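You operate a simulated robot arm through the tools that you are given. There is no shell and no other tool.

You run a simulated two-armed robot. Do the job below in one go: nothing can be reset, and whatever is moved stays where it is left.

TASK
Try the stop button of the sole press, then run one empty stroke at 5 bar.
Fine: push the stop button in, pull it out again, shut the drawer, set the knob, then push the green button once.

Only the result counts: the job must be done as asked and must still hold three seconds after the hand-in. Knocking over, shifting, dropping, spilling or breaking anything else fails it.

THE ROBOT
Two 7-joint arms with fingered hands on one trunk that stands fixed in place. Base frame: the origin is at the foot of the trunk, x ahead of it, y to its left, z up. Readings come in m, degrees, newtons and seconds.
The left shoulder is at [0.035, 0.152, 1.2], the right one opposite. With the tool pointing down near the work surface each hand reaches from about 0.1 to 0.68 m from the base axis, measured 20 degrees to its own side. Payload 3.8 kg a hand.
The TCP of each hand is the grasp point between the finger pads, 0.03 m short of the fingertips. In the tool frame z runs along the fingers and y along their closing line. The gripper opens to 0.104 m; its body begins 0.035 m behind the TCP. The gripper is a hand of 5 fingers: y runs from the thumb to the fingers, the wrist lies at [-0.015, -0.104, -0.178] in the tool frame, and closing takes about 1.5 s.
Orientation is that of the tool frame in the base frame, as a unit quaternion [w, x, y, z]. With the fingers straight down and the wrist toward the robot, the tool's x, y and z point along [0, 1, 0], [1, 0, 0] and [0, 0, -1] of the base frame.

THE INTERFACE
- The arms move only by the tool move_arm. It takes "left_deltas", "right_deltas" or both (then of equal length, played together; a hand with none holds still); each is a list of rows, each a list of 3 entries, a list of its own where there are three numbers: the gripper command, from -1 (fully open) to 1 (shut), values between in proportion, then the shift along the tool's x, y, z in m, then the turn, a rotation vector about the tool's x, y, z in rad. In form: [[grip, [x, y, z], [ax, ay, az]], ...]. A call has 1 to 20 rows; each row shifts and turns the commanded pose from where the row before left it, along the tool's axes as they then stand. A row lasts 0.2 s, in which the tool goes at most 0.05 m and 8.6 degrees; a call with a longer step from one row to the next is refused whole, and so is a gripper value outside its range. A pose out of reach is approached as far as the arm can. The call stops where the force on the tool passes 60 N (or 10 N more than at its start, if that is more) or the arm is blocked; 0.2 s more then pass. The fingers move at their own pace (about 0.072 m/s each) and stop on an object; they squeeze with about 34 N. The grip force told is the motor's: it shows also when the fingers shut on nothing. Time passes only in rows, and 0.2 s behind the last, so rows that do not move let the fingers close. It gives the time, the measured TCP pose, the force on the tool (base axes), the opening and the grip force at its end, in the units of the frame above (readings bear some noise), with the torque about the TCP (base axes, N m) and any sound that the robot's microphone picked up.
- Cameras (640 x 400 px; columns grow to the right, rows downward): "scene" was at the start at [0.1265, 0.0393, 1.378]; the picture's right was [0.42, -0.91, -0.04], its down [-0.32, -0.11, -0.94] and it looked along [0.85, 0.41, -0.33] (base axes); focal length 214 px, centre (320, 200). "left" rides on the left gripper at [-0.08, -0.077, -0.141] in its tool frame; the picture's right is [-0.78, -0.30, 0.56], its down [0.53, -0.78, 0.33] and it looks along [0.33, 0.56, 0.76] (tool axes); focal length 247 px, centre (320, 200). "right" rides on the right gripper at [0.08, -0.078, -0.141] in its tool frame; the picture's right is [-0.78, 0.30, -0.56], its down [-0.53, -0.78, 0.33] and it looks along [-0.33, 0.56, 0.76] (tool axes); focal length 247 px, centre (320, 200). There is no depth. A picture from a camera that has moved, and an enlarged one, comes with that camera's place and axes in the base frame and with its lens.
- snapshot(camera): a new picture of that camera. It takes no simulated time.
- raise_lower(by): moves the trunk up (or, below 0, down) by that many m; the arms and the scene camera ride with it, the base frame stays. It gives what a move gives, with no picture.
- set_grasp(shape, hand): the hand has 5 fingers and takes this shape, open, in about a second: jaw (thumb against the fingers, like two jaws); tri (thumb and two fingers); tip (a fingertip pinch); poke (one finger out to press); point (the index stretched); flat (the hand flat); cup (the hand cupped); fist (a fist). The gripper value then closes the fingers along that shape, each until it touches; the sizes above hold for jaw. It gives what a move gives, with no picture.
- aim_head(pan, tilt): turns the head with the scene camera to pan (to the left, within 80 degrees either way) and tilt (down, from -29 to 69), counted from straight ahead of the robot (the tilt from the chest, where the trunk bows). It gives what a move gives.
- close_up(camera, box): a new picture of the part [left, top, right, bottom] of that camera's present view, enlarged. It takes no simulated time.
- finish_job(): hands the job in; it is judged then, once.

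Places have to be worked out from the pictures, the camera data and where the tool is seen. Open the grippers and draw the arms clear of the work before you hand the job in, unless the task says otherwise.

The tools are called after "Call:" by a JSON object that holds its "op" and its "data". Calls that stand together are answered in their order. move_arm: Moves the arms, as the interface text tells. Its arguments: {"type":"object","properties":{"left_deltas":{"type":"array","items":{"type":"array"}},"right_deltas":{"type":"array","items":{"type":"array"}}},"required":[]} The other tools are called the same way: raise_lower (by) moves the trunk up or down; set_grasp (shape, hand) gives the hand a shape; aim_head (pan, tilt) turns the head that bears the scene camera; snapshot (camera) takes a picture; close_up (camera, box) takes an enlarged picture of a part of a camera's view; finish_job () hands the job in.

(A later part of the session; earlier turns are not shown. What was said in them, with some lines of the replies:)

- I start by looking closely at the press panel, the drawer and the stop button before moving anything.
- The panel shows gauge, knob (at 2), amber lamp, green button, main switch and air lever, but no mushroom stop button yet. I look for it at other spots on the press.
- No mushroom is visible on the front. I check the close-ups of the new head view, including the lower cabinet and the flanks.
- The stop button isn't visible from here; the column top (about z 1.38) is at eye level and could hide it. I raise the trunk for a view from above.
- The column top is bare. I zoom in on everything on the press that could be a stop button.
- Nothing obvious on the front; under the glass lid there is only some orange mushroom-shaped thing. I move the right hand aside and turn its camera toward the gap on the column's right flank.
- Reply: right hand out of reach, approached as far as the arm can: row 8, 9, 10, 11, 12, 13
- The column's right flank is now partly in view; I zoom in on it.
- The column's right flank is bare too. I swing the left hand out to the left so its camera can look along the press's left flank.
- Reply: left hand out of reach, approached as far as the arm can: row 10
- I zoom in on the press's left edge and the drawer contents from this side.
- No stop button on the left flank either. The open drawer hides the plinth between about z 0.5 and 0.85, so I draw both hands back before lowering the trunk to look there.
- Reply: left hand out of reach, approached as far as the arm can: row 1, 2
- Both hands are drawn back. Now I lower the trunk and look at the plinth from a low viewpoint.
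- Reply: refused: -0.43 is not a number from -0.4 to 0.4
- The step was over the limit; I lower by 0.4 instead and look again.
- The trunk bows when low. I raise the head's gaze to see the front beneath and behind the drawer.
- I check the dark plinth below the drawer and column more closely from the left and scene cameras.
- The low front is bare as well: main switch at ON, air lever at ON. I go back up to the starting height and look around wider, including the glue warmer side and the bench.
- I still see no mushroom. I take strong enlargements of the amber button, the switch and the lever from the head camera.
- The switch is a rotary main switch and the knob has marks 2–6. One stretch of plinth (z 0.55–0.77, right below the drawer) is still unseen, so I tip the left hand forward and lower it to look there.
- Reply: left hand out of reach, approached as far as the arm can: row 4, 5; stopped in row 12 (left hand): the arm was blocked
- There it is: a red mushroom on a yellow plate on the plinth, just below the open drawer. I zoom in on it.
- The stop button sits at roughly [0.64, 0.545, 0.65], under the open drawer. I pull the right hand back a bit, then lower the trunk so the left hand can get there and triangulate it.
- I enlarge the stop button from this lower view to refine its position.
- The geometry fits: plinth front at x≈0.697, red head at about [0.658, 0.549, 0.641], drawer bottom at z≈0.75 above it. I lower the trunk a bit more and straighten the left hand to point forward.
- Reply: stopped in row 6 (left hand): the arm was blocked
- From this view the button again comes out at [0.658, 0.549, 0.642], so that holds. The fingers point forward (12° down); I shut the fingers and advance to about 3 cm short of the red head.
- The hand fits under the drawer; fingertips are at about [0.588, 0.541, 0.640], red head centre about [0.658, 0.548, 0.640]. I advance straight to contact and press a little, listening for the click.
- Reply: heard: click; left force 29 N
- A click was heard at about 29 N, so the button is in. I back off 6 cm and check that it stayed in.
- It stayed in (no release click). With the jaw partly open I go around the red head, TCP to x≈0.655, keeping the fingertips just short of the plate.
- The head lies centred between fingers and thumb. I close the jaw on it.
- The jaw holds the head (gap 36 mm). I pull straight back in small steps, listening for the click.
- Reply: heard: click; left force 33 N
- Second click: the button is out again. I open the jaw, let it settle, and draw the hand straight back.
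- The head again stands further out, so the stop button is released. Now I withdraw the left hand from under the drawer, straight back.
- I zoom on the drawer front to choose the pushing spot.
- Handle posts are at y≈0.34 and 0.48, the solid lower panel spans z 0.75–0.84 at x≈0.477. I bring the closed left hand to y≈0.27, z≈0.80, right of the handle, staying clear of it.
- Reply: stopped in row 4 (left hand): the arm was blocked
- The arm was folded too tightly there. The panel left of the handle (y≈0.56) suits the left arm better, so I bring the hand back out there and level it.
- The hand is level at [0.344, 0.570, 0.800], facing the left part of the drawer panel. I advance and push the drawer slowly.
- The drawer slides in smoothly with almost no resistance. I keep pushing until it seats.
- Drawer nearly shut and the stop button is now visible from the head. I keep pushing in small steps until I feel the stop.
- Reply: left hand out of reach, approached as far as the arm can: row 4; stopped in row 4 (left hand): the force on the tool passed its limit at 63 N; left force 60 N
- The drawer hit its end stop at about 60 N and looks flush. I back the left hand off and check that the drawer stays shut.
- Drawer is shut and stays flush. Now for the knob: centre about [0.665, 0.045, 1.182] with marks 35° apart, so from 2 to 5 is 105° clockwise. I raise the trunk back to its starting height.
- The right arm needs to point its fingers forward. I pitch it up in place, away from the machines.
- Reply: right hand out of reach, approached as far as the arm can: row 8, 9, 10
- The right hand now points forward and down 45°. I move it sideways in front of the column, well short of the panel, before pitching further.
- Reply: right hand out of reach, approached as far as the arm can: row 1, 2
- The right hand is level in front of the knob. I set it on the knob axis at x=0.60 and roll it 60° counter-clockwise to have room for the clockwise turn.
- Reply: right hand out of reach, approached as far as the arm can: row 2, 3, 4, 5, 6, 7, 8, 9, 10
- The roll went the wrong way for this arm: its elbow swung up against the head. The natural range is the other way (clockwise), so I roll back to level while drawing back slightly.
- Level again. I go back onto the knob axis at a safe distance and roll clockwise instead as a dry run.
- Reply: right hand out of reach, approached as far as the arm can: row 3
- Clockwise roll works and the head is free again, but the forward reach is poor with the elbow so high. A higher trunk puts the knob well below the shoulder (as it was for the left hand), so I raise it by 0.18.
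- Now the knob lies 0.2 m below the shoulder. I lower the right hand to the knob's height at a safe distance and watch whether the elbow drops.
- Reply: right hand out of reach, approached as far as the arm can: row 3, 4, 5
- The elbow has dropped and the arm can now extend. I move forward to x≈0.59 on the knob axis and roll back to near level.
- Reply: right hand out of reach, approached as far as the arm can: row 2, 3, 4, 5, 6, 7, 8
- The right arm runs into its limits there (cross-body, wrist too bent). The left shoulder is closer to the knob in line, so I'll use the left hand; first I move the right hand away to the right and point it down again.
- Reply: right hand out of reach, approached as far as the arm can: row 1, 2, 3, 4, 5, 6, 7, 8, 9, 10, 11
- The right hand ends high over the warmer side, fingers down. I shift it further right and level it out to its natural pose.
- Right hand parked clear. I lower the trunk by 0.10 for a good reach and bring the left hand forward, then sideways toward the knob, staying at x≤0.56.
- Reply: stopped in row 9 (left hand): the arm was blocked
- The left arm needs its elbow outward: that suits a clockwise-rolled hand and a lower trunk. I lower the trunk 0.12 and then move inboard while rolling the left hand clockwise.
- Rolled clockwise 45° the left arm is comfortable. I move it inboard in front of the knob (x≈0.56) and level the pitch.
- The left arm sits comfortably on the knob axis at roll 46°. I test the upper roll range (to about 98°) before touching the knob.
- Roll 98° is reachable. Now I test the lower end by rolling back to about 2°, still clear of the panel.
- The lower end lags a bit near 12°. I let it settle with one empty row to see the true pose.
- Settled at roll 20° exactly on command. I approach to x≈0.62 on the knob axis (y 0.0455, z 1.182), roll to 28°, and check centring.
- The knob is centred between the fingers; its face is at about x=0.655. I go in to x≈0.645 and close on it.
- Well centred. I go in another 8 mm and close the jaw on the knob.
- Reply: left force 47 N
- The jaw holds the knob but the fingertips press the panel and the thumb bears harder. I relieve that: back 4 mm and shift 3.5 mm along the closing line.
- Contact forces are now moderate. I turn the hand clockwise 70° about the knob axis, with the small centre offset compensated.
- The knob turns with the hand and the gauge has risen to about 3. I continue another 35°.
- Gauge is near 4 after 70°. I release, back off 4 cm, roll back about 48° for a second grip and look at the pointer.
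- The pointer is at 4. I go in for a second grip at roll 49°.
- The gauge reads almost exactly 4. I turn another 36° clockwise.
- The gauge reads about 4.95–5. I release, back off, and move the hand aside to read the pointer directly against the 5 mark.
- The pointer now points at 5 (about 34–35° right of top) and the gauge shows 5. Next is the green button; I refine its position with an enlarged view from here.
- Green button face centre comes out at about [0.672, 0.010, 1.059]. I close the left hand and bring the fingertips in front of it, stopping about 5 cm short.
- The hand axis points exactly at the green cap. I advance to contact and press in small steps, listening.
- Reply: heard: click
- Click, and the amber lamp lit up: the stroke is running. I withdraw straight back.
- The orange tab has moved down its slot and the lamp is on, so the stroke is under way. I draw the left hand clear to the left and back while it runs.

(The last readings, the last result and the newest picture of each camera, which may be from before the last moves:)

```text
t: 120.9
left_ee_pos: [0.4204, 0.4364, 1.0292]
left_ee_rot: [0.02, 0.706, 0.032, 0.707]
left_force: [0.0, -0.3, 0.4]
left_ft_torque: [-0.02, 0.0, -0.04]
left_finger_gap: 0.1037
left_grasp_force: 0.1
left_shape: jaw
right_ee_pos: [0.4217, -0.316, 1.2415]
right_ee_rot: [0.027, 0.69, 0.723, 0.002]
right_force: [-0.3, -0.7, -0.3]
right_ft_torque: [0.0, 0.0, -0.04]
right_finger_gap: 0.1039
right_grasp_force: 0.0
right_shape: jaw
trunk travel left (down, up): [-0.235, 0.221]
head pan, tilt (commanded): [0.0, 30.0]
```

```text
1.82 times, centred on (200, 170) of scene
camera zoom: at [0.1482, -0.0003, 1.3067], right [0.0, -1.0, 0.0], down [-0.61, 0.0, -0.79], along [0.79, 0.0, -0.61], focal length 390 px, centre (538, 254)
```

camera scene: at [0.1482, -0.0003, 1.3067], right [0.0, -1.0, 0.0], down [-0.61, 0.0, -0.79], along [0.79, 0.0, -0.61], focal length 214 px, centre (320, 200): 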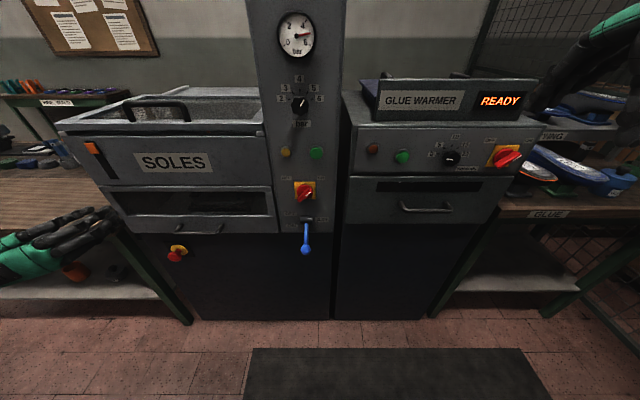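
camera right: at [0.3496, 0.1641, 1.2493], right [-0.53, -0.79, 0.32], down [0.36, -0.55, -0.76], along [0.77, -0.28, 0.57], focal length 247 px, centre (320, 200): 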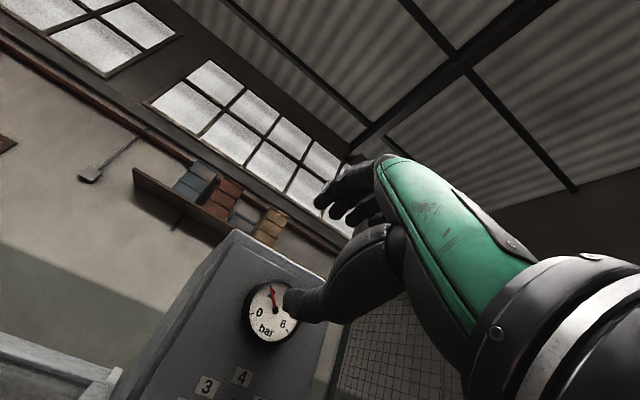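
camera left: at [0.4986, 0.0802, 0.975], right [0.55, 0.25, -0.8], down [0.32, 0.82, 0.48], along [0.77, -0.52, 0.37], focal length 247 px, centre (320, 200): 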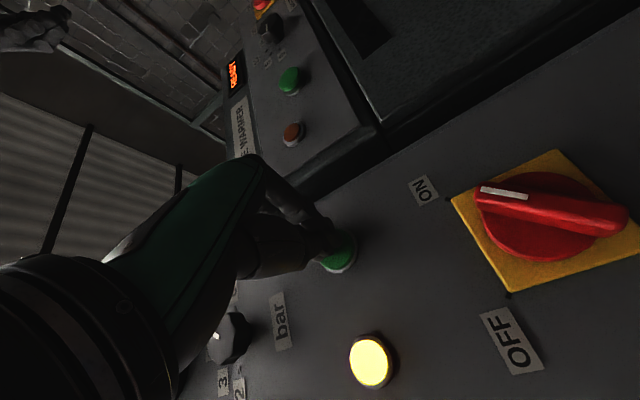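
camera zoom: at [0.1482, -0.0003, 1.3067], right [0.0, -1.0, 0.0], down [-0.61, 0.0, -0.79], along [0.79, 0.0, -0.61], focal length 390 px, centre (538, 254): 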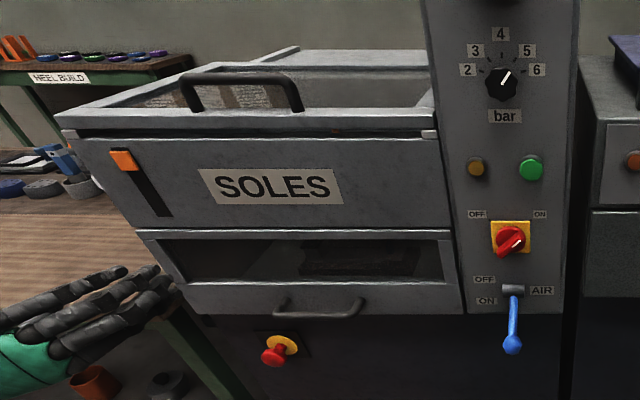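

The stroke finished: lamp off, tab back up. I check the knob, gauge, drawer and stop button once more in detail.

Call:
{"op": "close_up", "data": {"camera": "scene", "box": [268, 70, 332, 130]}}

Call:
{"op": "close_up", "data": {"camera": "scene", "box": [270, 10, 334, 50]}}

Call:
{"op": "close_up", "data": {"camera": "scene", "box": [130, 210, 290, 310]}}

```text
6.67 times, centred on (300, 100) of scene
camera zoom: at [0.1482, -0.0003, 1.3067], right [0.0, -1.0, 0.0], down [-0.61, 0.0, -0.79], along [0.79, 0.0, -0.61], focal length 1430 px, centre (453, 867)
```

zoom: 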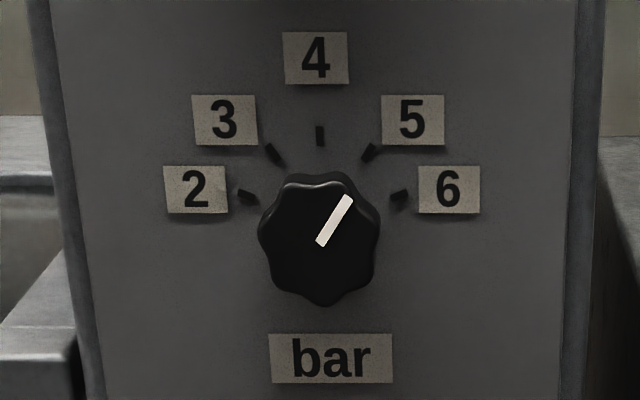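

```text
10.00 times, centred on (302, 30) of scene
camera zoom: at [0.1482, -0.0003, 1.3067], right [0.0, -1.0, 0.0], down [-0.61, 0.0, -0.79], along [0.79, 0.0, -0.61], focal length 2145 px, centre (500, 1900)
```

zoom: 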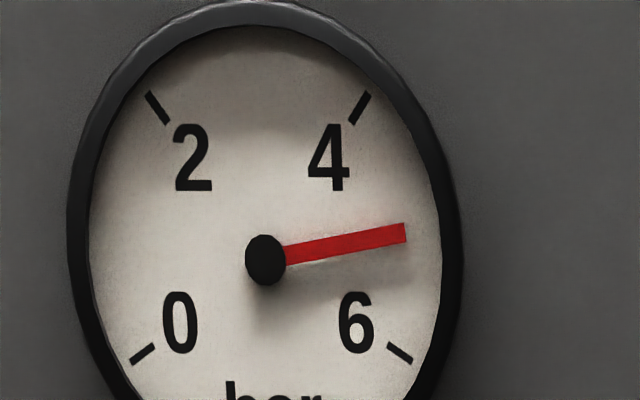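

```text
4.00 times, centred on (210, 260) of scene
camera zoom: at [0.1482, -0.0003, 1.3067], right [0.0, -1.0, 0.0], down [-0.61, 0.0, -0.79], along [0.79, 0.0, -0.61], focal length 858 px, centre (760, -40)
```

zoom: 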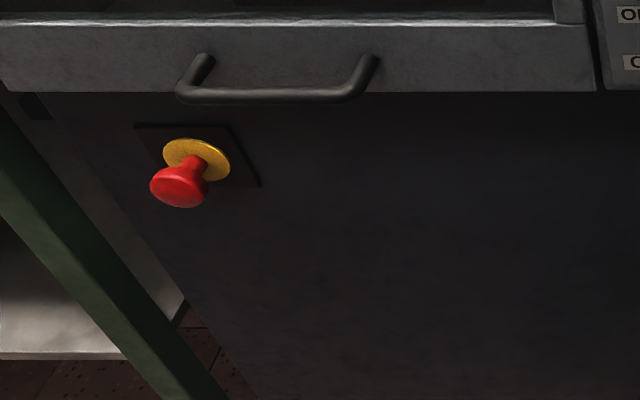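

Everything is in place: stop button out, drawer shut, knob and gauge at 5 bar, one stroke completed with the lamp off. Both hands are open and clear of the press, so I hand the job in.

Call:
{"op": "finish_job", "data": {}}

```text
The job is handed in.
```

I tried the press's stop button and then ran one empty stroke at 5 bar. The job is handed in, but I haven't seen the verdict.

- **Stop button:** it sits on the plinth under the drawer. I pushed it in until it clicked and pulled it out until it clicked again. In the last picture it stands out.
- **Drawer:** I pushed it in to its end stop, and it stayed flush when I let go. The tray that was in it went in with it.
- **Knob:** turned from 2 to 5, in two grips. The gauge reads about 5 bar, by eye.
- **Stroke:** I pushed the green button once. It clicked, the amber lamp lit and the orange tab went down its slot. The lamp then went off and the tab came back up.

While I was getting into position for the knob, the right arm's elbow swung up against the robot's own head and turned the camera for a moment. It went back, and it didn't touch the machines.

Both grippers are open and clear of the press. I saw nothing else moved or knocked over.
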